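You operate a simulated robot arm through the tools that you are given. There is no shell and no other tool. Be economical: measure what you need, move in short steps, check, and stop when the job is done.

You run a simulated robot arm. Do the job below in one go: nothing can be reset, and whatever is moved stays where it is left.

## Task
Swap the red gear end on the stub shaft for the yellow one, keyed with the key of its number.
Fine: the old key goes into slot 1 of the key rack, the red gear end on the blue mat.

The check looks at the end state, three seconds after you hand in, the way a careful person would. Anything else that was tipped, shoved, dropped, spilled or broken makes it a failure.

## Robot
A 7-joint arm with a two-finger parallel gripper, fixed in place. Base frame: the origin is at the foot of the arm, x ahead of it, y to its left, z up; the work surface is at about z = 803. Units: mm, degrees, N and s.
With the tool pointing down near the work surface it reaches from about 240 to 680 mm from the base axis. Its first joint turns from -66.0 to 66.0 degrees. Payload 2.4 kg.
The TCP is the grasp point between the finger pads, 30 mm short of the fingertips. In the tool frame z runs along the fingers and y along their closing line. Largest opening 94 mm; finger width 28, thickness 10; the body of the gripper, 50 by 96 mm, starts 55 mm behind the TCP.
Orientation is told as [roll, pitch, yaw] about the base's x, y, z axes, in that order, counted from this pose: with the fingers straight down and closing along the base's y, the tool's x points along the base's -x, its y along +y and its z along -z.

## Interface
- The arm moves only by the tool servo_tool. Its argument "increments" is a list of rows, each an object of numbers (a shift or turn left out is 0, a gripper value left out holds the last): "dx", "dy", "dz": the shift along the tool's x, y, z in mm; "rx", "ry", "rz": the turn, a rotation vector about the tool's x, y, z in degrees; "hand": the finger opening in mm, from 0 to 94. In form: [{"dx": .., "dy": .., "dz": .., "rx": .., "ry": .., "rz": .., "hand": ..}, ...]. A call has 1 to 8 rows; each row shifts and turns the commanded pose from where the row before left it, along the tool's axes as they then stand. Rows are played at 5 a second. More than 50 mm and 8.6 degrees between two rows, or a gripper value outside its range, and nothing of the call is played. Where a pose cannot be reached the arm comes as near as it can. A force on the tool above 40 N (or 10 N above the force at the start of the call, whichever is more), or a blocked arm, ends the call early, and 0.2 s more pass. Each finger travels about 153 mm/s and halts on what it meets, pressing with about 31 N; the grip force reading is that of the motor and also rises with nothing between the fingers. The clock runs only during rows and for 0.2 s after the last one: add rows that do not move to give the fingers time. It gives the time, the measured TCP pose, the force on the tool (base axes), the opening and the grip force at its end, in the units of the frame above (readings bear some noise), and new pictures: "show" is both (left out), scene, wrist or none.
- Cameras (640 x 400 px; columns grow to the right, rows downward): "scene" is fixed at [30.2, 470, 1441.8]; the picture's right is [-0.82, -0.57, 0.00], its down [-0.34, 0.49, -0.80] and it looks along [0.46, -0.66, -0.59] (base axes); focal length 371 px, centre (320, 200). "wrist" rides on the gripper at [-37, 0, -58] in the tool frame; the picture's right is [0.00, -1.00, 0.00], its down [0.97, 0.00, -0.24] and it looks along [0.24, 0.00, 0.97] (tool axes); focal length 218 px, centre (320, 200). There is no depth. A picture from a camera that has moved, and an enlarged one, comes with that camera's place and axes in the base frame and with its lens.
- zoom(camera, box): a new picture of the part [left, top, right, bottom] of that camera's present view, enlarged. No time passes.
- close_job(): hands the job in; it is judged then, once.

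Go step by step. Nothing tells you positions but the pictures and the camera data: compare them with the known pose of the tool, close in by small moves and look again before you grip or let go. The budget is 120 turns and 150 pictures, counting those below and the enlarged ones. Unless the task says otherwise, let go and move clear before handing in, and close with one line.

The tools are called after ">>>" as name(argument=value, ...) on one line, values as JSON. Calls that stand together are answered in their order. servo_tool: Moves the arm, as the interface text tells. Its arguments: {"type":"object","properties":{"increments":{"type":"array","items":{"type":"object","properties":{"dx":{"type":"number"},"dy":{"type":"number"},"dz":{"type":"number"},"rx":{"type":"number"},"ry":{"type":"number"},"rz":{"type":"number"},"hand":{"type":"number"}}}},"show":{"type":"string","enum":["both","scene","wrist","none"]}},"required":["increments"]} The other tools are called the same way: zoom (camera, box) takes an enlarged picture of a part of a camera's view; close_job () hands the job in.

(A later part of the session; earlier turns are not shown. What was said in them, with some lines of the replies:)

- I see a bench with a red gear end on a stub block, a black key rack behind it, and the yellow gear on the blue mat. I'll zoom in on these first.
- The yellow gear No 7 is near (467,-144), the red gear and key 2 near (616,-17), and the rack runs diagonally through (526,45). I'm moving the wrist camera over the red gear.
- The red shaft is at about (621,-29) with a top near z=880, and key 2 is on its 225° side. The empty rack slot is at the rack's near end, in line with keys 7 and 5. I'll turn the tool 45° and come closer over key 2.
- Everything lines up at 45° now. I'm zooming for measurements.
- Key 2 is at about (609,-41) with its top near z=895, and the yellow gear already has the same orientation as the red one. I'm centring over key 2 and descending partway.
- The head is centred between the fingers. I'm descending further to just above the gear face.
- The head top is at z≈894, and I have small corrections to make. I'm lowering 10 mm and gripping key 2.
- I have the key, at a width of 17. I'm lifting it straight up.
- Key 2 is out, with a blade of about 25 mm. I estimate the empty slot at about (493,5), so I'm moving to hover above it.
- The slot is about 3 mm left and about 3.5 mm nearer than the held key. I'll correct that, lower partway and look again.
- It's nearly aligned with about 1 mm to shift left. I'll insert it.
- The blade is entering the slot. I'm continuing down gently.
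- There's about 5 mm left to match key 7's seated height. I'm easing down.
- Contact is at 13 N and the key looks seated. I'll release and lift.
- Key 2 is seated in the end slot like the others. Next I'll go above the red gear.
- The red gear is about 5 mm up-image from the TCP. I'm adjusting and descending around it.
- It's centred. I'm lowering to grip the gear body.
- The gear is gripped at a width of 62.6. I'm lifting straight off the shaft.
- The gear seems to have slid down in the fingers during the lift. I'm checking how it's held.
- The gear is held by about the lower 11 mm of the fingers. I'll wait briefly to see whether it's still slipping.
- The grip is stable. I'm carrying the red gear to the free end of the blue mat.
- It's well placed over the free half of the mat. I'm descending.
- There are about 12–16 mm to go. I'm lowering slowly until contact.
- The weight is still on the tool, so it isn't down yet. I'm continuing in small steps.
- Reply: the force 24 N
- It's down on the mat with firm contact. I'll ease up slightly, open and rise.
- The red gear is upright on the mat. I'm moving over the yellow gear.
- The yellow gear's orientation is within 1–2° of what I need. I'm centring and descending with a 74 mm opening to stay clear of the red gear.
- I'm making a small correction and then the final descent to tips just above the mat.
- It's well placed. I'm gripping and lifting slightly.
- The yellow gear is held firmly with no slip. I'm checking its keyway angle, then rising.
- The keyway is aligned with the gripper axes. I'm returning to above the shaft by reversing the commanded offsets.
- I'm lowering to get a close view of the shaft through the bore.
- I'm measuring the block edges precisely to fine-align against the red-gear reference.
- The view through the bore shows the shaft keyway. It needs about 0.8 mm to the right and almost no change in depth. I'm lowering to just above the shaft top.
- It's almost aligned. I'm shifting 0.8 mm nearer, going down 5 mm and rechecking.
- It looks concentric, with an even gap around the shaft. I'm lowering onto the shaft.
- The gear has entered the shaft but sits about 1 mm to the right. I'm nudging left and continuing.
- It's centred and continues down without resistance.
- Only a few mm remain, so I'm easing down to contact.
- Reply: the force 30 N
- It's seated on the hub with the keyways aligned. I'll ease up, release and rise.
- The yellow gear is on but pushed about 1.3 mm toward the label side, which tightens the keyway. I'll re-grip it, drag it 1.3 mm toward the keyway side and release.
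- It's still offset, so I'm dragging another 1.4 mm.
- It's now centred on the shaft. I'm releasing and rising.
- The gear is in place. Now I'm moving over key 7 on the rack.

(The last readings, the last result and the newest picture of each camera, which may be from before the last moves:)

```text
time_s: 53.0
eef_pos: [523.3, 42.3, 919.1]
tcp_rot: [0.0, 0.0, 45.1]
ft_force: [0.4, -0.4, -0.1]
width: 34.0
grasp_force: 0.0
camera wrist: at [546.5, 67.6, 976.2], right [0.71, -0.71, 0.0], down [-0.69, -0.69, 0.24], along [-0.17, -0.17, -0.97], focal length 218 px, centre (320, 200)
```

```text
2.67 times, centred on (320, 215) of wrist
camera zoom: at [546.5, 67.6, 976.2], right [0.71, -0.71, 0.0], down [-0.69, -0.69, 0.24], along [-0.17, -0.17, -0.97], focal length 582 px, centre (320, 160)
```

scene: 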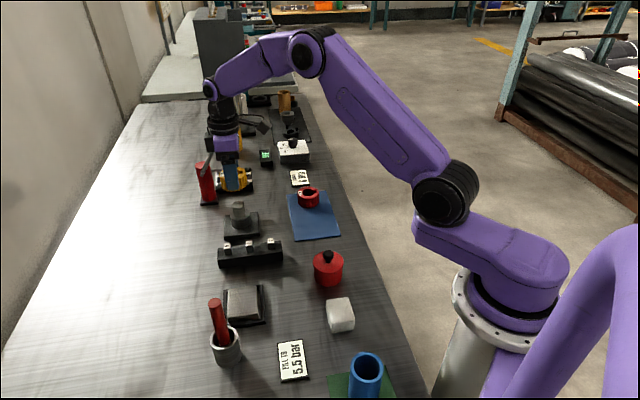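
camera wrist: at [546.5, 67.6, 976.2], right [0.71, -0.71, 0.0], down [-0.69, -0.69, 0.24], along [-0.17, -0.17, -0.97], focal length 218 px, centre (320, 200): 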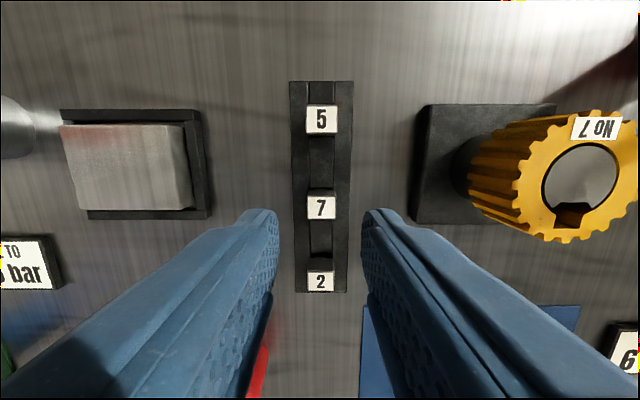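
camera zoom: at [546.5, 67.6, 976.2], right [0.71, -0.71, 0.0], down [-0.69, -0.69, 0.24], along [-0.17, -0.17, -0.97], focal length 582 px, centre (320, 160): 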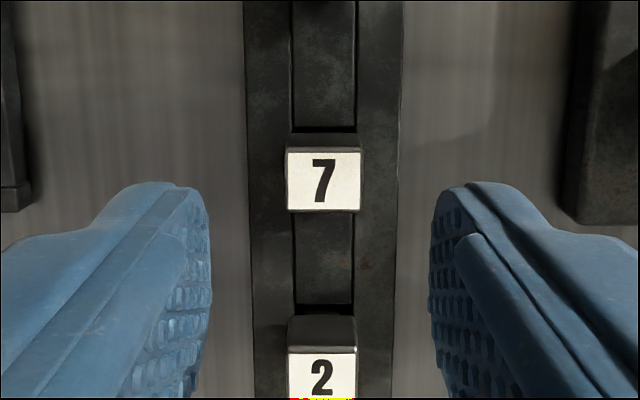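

Key 7 is centred. I'm descending and gripping it.

>>> servo_tool(increments=[{"dy": -0.6, "dz": 15}, {"dz": 18}, {"dz": 12}, {}, {}], show="none")

>>> zoom(camera="wrist", box=[260, 140, 380, 290])

>>> zoom(camera="scene", box=[210, 200, 300, 280])

```text
time_s: 54.2
eef_pos: [522.4, 44.6, 874.4]
tcp_rot: [0.0, 0.1, 45.0]
ft_force: [0.2, 0.7, 0.1]
width: 34.0
grasp_force: 0.1
```

```text
2.67 times, centred on (320, 215) of wrist
camera zoom: at [546.6, 68.5, 931.8], right [0.71, -0.71, 0.0], down [-0.69, -0.69, 0.24], along [-0.17, -0.17, -0.97], focal length 582 px, centre (320, 160)
```

zoom: 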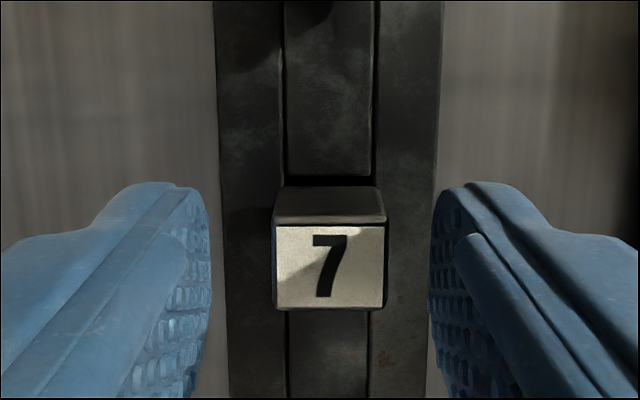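

```text
5.00 times, centred on (255, 240) of scene
camera zoom: at [30.2, 470.0, 1441.8], right [-0.82, -0.57, 0.0], down [-0.34, 0.49, -0.8], along [0.46, -0.66, -0.59], focal length 1856 px, centre (645, 0)
```

zoom: 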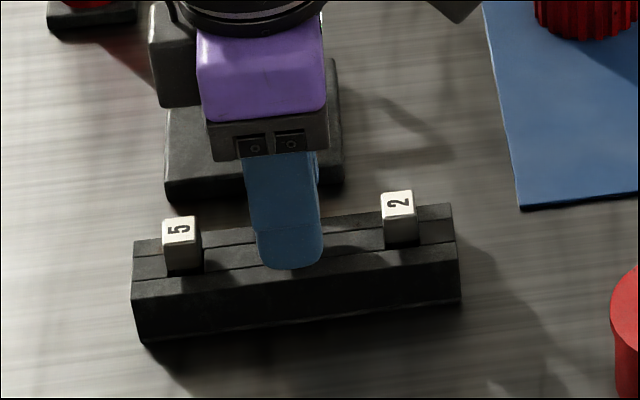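

I'm shifting 1.3 mm right, lowering 3 mm, gripping and lifting.

>>> servo_tool(increments=[{"dy": -1.3, "dx": 0.7, "dz": 3}, {"hand": 10}, {}, {}, {"dz": -10}, {"dz": -20}, {"dz": -35}, {"dz": -35}], show="both")

>>> zoom(camera="scene", box=[210, 160, 300, 280])

>>> zoom(camera="wrist", box=[260, 140, 380, 290])

```text
time_s: 56.0
eef_pos: [522.2, 41.1, 971.4]
tcp_rot: [0.0, 0.1, 45.0]
ft_force: [0.2, 0.7, 0.3]
width: 17.2
grasp_force: 31.2
camera wrist: at [546.4, 66.3, 1029.5], right [0.71, -0.71, 0.0], down [-0.69, -0.69, 0.24], along [-0.17, -0.17, -0.97], focal length 218 px, centre (320, 200)
```

scene: 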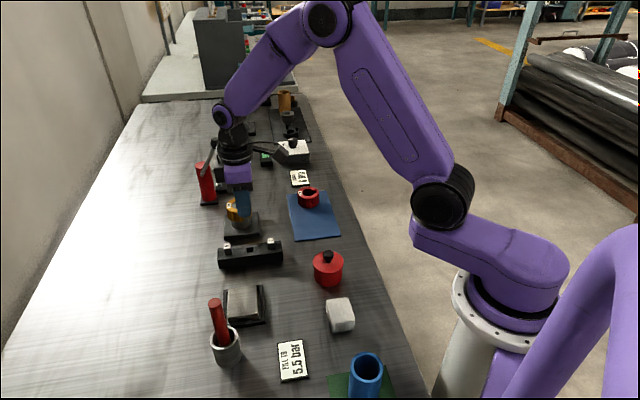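
wrist: 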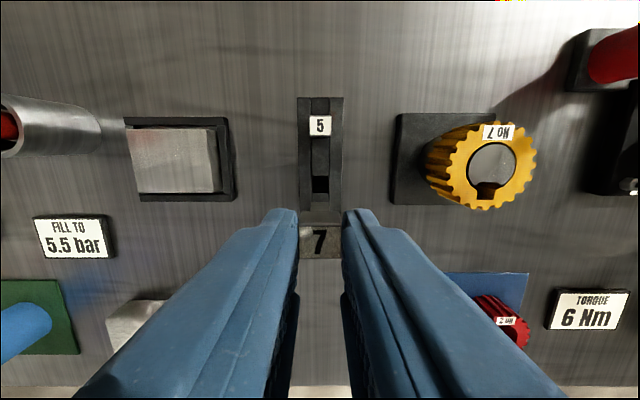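

```text
3.33 times, centred on (255, 220) of scene
camera zoom: at [30.2, 470.0, 1441.8], right [-0.82, -0.57, 0.0], down [-0.34, 0.49, -0.8], along [0.46, -0.66, -0.59], focal length 1237 px, centre (537, 133)
```

zoom: 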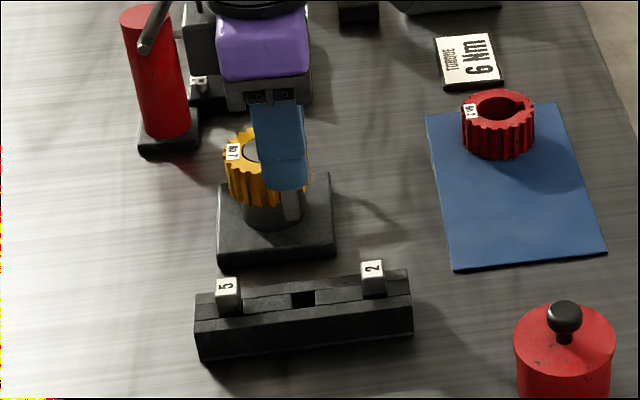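

```text
2.67 times, centred on (320, 215) of wrist
camera zoom: at [546.4, 66.3, 1029.5], right [0.71, -0.71, 0.0], down [-0.69, -0.69, 0.24], along [-0.17, -0.17, -0.97], focal length 582 px, centre (320, 160)
```

zoom: 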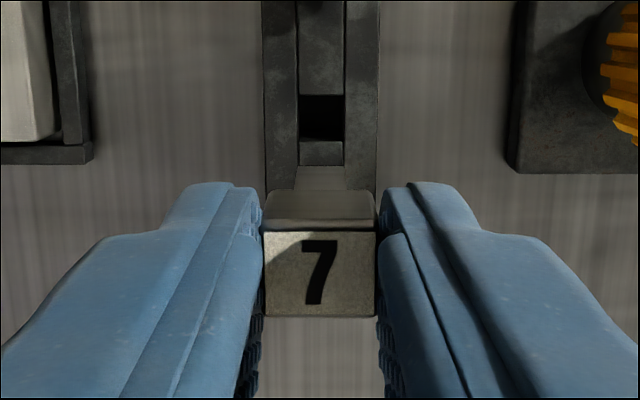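

Key 7 is held. I'm moving above the keyway.

>>> servo_tool(increments=[{"dx": -1, "dy": -25}, {"dx": -2, "dy": -35}, {"dx": -1, "dy": -35}, {"dx": -1, "dy": -25}, {"dz": 25}, {}, {}], show="none")

>>> zoom(camera="wrist", box=[260, 120, 380, 270])

>>> zoom(camera="scene", box=[210, 150, 270, 230])

```text
time_s: 57.6
eef_pos: [612.8, -39.9, 947.1]
tcp_rot: [0.0, 0.1, 45.0]
ft_force: [0.1, 0.0, -1.1]
width: 17.2
grasp_force: 31.0
```

```text
2.67 times, centred on (320, 195) of wrist
camera zoom: at [635.4, -13.6, 1005.0], right [0.71, -0.71, 0.0], down [-0.69, -0.69, 0.24], along [-0.17, -0.17, -0.97], focal length 582 px, centre (320, 213)
```

zoom: 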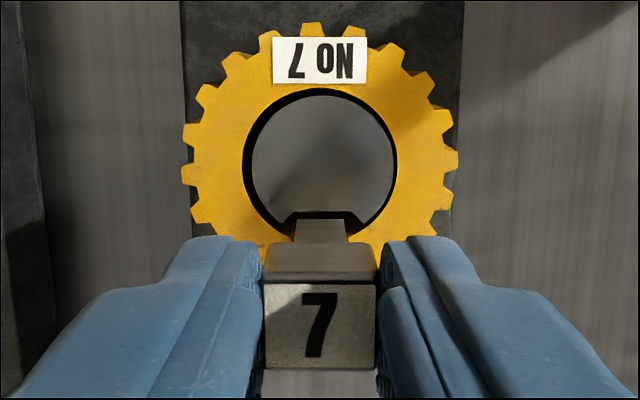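

```text
5.00 times, centred on (240, 190) of scene
camera zoom: at [30.2, 470.0, 1441.8], right [-0.82, -0.57, 0.0], down [-0.34, 0.49, -0.8], along [0.46, -0.66, -0.59], focal length 1856 px, centre (720, 250)
```

zoom: 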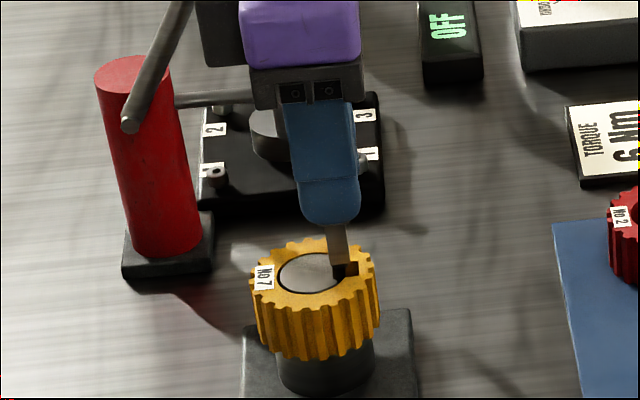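

The blade is nearly over the keyway. I'm zooming in for fine alignment.

>>> zoom(camera="scene", box=[228, 180, 260, 220])

>>> zoom(camera="wrist", box=[290, 170, 350, 230])

```text
10.00 times, centred on (244, 200) of scene
camera zoom: at [30.2, 470.0, 1441.8], right [-0.82, -0.57, 0.0], down [-0.34, 0.49, -0.8], along [0.46, -0.66, -0.59], focal length 3711 px, centre (1080, 200)
```

zoom: 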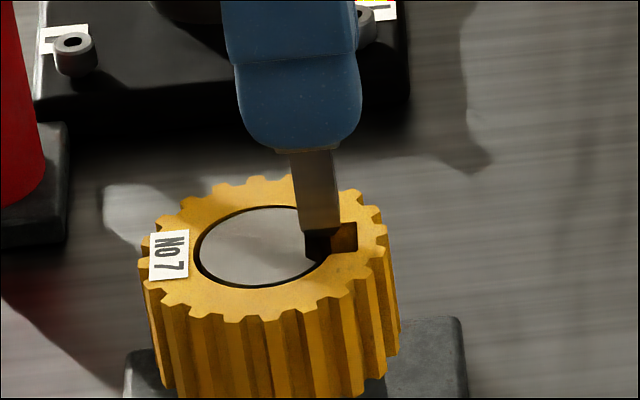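

```text
6.67 times, centred on (320, 200) of wrist
camera zoom: at [635.4, -13.6, 1005.0], right [0.71, -0.71, 0.0], down [-0.69, -0.69, 0.24], along [-0.17, -0.17, -0.97], focal length 1455 px, centre (320, 200)
```

zoom: 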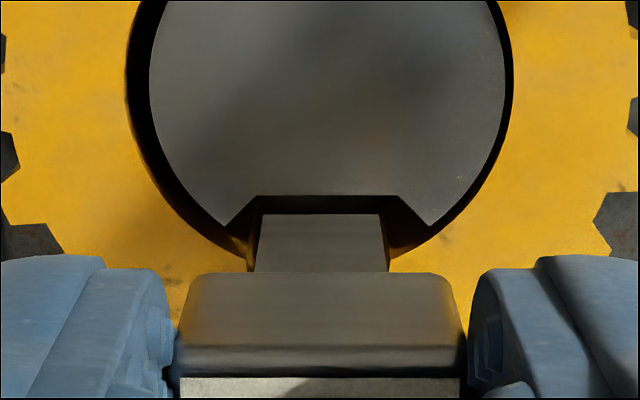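

Laterally it's good, but the blade needs about 1–2 mm more toward the rim. I'm nudging and lowering to the face.

>>> servo_tool(increments=[{"dx": 1.2, "dy": -0.2, "dz": 2}, {}, {}], show="none")

>>> zoom(camera="scene", box=[228, 180, 260, 220])

>>> zoom(camera="wrist", box=[290, 170, 350, 230])

```text
time_s: 58.4
eef_pos: [609.3, -40.4, 946.4]
tcp_rot: [0.0, -0.1, 44.9]
ft_force: [-0.3, -0.2, -0.2]
width: 17.1
grasp_force: 30.9
```

```text
10.00 times, centred on (244, 200) of scene
camera zoom: at [30.2, 470.0, 1441.8], right [-0.82, -0.57, 0.0], down [-0.34, 0.49, -0.8], along [0.46, -0.66, -0.59], focal length 3711 px, centre (1080, 200)
```

zoom: 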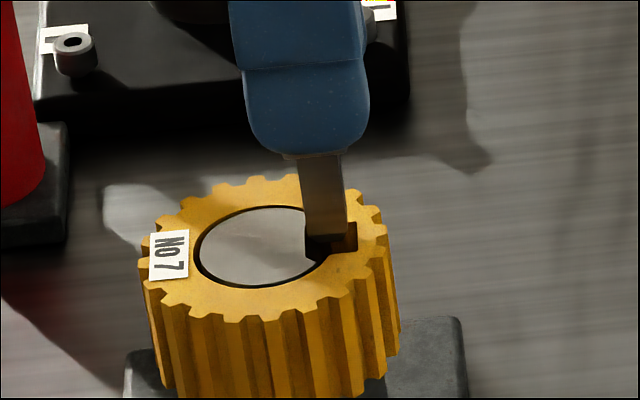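

```text
6.67 times, centred on (320, 200) of wrist
camera zoom: at [634.5, -14.9, 1002.9], right [0.71, -0.71, 0.0], down [-0.69, -0.69, 0.24], along [-0.17, -0.17, -0.97], focal length 1455 px, centre (320, 200)
```

zoom: 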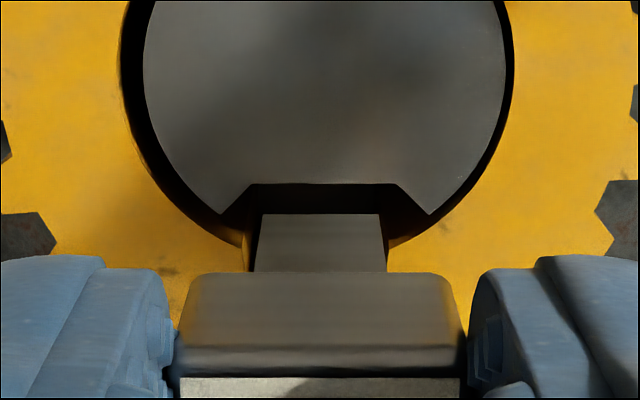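

I'm lowering further in small steps, watching the blade against the keyway edges.

>>> servo_tool(increments=[{"dz": 2}, {"dz": 1.5}, {}, {}], show="none")

>>> zoom(camera="scene", box=[228, 180, 260, 220])

>>> zoom(camera="wrist", box=[290, 170, 350, 230])

```text
time_s: 59.4
eef_pos: [611.5, -40.3, 941.6]
tcp_rot: [0.0, 0.0, 45.0]
ft_force: [0.6, 0.9, -2.0]
width: 17.2
grasp_force: 30.9
```

```text
10.00 times, centred on (244, 200) of scene
camera zoom: at [30.2, 470.0, 1441.8], right [-0.82, -0.57, 0.0], down [-0.34, 0.49, -0.8], along [0.46, -0.66, -0.59], focal length 3711 px, centre (1080, 200)
```

zoom: 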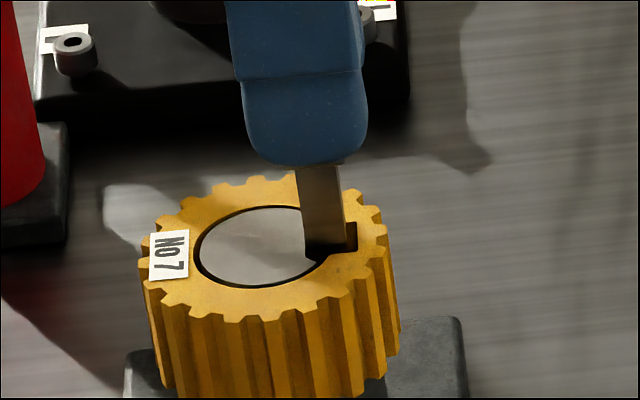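

```text
6.67 times, centred on (320, 200) of wrist
camera zoom: at [635.6, -14.8, 999.1], right [0.71, -0.71, 0.0], down [-0.69, -0.69, 0.24], along [-0.17, -0.17, -0.97], focal length 1455 px, centre (320, 200)
```

zoom: 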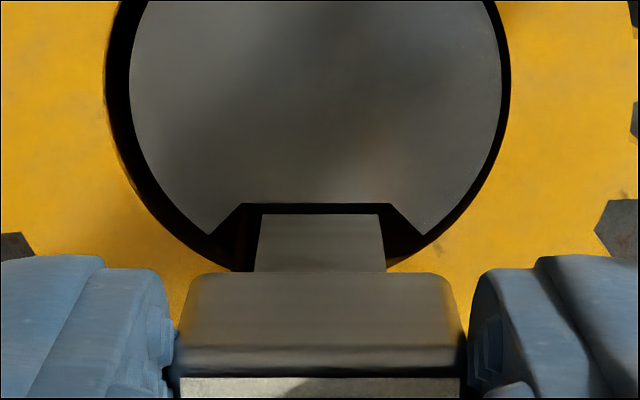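

I need about 0.6 mm to the left, then I'll insert slowly.

>>> servo_tool(increments=[{"dy": 0.6, "dx": 0.2}, {}, {"dz": 2}, {"dz": 2}, {}], show="none")

>>> zoom(camera="scene", box=[228, 180, 260, 220])

>>> zoom(camera="wrist", box=[290, 170, 350, 230])

```text
time_s: 60.6
eef_pos: [611.1, -39.7, 937.9]
tcp_rot: [-0.1, 0.0, 45.1]
ft_force: [-0.5, -0.3, -0.3]
width: 17.3
grasp_force: 31.0
```

```text
10.00 times, centred on (244, 200) of scene
camera zoom: at [30.2, 470.0, 1441.8], right [-0.82, -0.57, 0.0], down [-0.34, 0.49, -0.8], along [0.46, -0.66, -0.59], focal length 3711 px, centre (1080, 200)
```

zoom: 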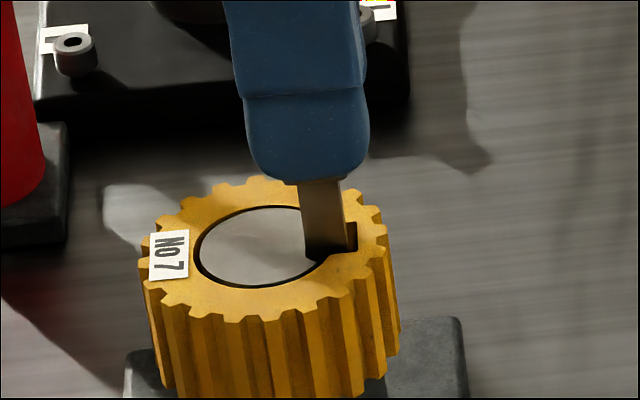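

```text
6.67 times, centred on (320, 200) of wrist
camera zoom: at [635.5, -14.6, 994.7], right [0.71, -0.71, 0.0], down [-0.69, -0.69, 0.24], along [-0.17, -0.17, -0.97], focal length 1455 px, centre (320, 200)
```

zoom: 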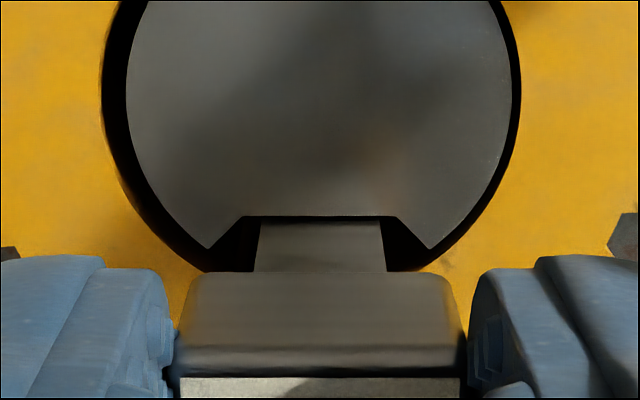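

The blade has entered the keyway without force. I'm continuing down.

>>> servo_tool(increments=[{"dx": 0.3, "dz": 2.5}, {"dz": 2.5}, {"dz": 2.5}, {"dz": 2.5}, {}], show="none")

>>> zoom(camera="wrist", box=[280, 160, 360, 260])

>>> zoom(camera="scene", box=[228, 180, 260, 220])

```text
time_s: 61.8
eef_pos: [609.6, -40.0, 928.2]
tcp_rot: [0.0, 0.0, 45.0]
ft_force: [-0.5, 0.5, -0.4]
width: 17.1
grasp_force: 30.9
```

```text
4.00 times, centred on (320, 210) of wrist
camera zoom: at [634.8, -14.7, 984.5], right [0.71, -0.71, 0.0], down [-0.69, -0.69, 0.24], along [-0.17, -0.17, -0.97], focal length 873 px, centre (320, 160)
```

zoom: 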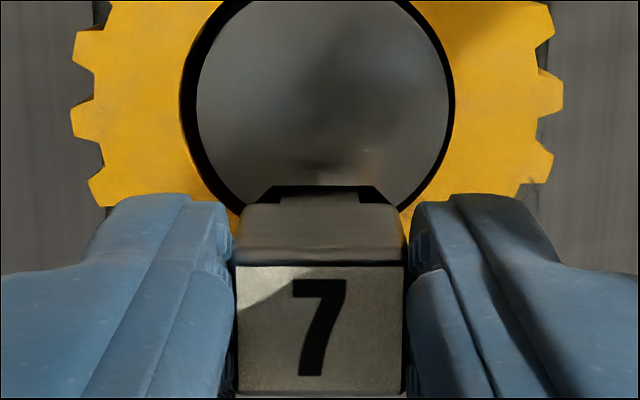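

```text
10.00 times, centred on (244, 200) of scene
camera zoom: at [30.2, 470.0, 1441.8], right [-0.82, -0.57, 0.0], down [-0.34, 0.49, -0.8], along [0.46, -0.66, -0.59], focal length 3711 px, centre (1080, 200)
```

zoom: 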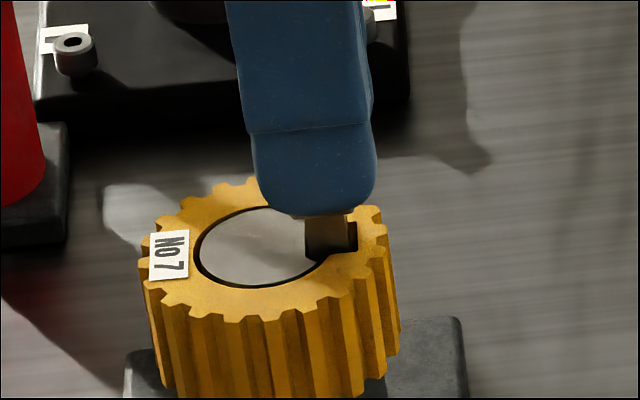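

It's going in smoothly. I'm continuing toward the seat.

>>> servo_tool(increments=[{"dz": 2.5}, {"dz": 2.5}, {"dz": 2}, {"dz": 2}, {}], show="none")

>>> zoom(camera="scene", box=[228, 180, 260, 220])

```text
time_s: 63.0
eef_pos: [610.4, -39.7, 919.0]
tcp_rot: [0.0, 0.0, 45.0]
ft_force: [-0.1, -0.1, -0.1]
width: 16.8
grasp_force: 30.9
```

```text
10.00 times, centred on (244, 200) of scene
camera zoom: at [30.2, 470.0, 1441.8], right [-0.82, -0.57, 0.0], down [-0.34, 0.49, -0.8], along [0.46, -0.66, -0.59], focal length 3711 px, centre (1080, 200)
```

zoom: 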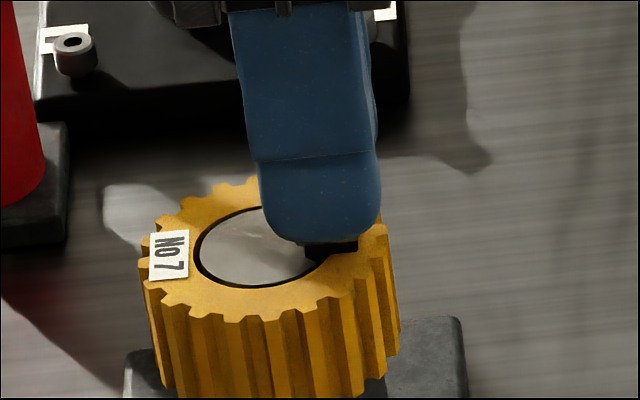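

>>> servo_tool(increments=[{"dz": 1.3}, {"dz": 1.3}, {"dz": 1.2}, {"dz": 1}, {}], show="none")

>>> zoom(camera="scene", box=[228, 180, 260, 220])

```text
time_s: 64.2
eef_pos: [611.4, -40.1, 914.5]
tcp_rot: [-0.1, -0.2, 45.0]
ft_force: [0.4, 0.0, 11.6]
width: 16.9
grasp_force: 30.8
```

```text
10.00 times, centred on (244, 200) of scene
camera zoom: at [30.0, 470.0, 1441.8], right [-0.82, -0.57, 0.0], down [-0.34, 0.49, -0.8], along [0.46, -0.66, -0.59], focal length 3711 px, centre (1080, 200)
```

zoom: 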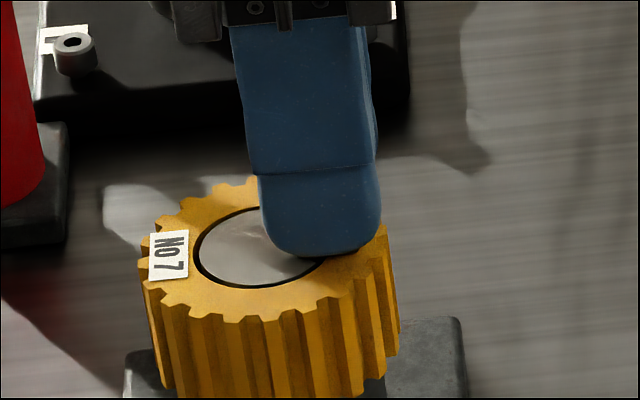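

Contact is at the expected seat height (TCP 914.5, 11.6 N). I'll ease off, release and rise.

>>> servo_tool(increments=[{"dz": -0.6}, {"hand": 26}, {}, {"dz": -15}, {"dz": -35}, {"dz": -40}, {}], show="both")

>>> zoom(camera="wrist", box=[250, 100, 390, 260])

>>> zoom(camera="scene", box=[205, 170, 345, 270])

```text
time_s: 65.8
eef_pos: [610.1, -38.1, 1003.4]
tcp_rot: [0.0, 0.1, 45.0]
ft_force: [-1.0, -0.1, -0.3]
width: 25.8
grasp_force: 0.1
camera wrist: at [635.1, -13.5, 1060.1], right [0.71, -0.71, 0.0], down [-0.69, -0.69, 0.24], along [-0.17, -0.17, -0.97], focal length 218 px, centre (320, 200)
```

scene: 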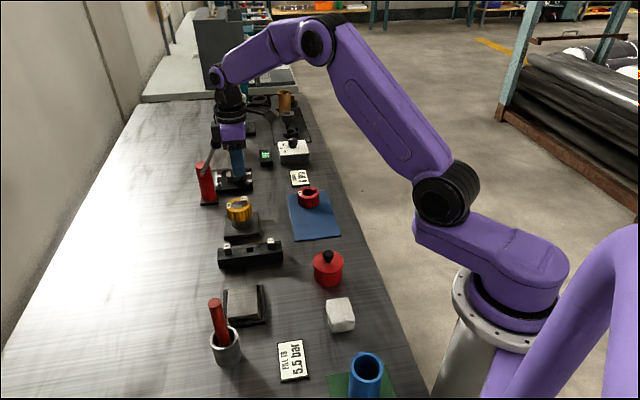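
wrist: 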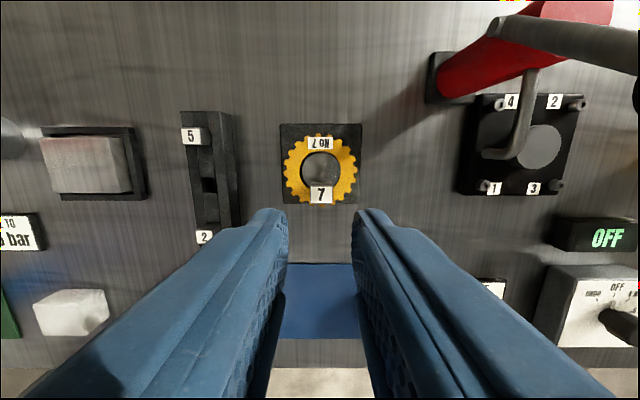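

```text
2.50 times, centred on (320, 180) of wrist
camera zoom: at [635.1, -13.5, 1060.1], right [0.71, -0.71, 0.0], down [-0.69, -0.69, 0.24], along [-0.17, -0.17, -0.97], focal length 546 px, centre (320, 250)
```

zoom: 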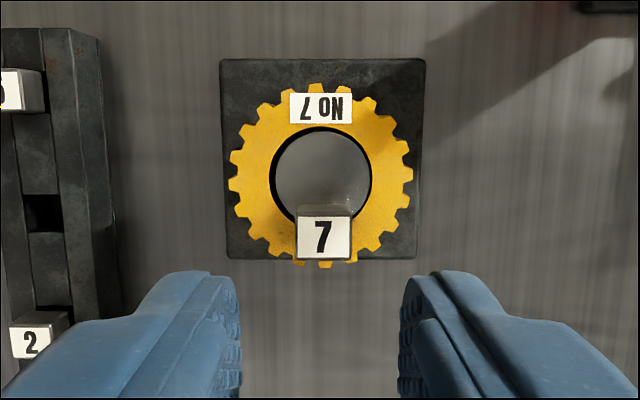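

```text
4.00 times, centred on (275, 220) of scene
camera zoom: at [30.2, 470.0, 1441.8], right [-0.82, -0.57, 0.0], down [-0.34, 0.49, -0.8], along [0.46, -0.66, -0.59], focal length 1484 px, centre (500, 120)
```

zoom: 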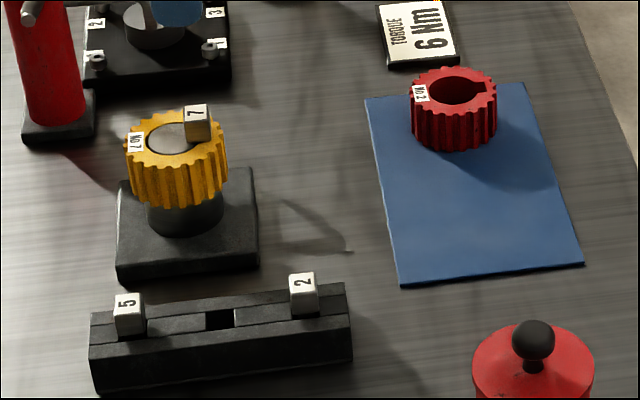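

Key 7 is seated in the yellow gear on the shaft, key 2 is in the end slot of the rack, and the red gear is upright on the mat. The gripper is clear, so I'm handing in.

>>> close_job()

```text
The job is handed in.
```

The yellow gear end is on the stub shaft, keyed with key 7, and the red gear end is upright on the blue mat. Key 2 is in the rack's near-end slot. I saw no slot numbers on the rack, so I took that slot as slot 1 because it was the only empty one.
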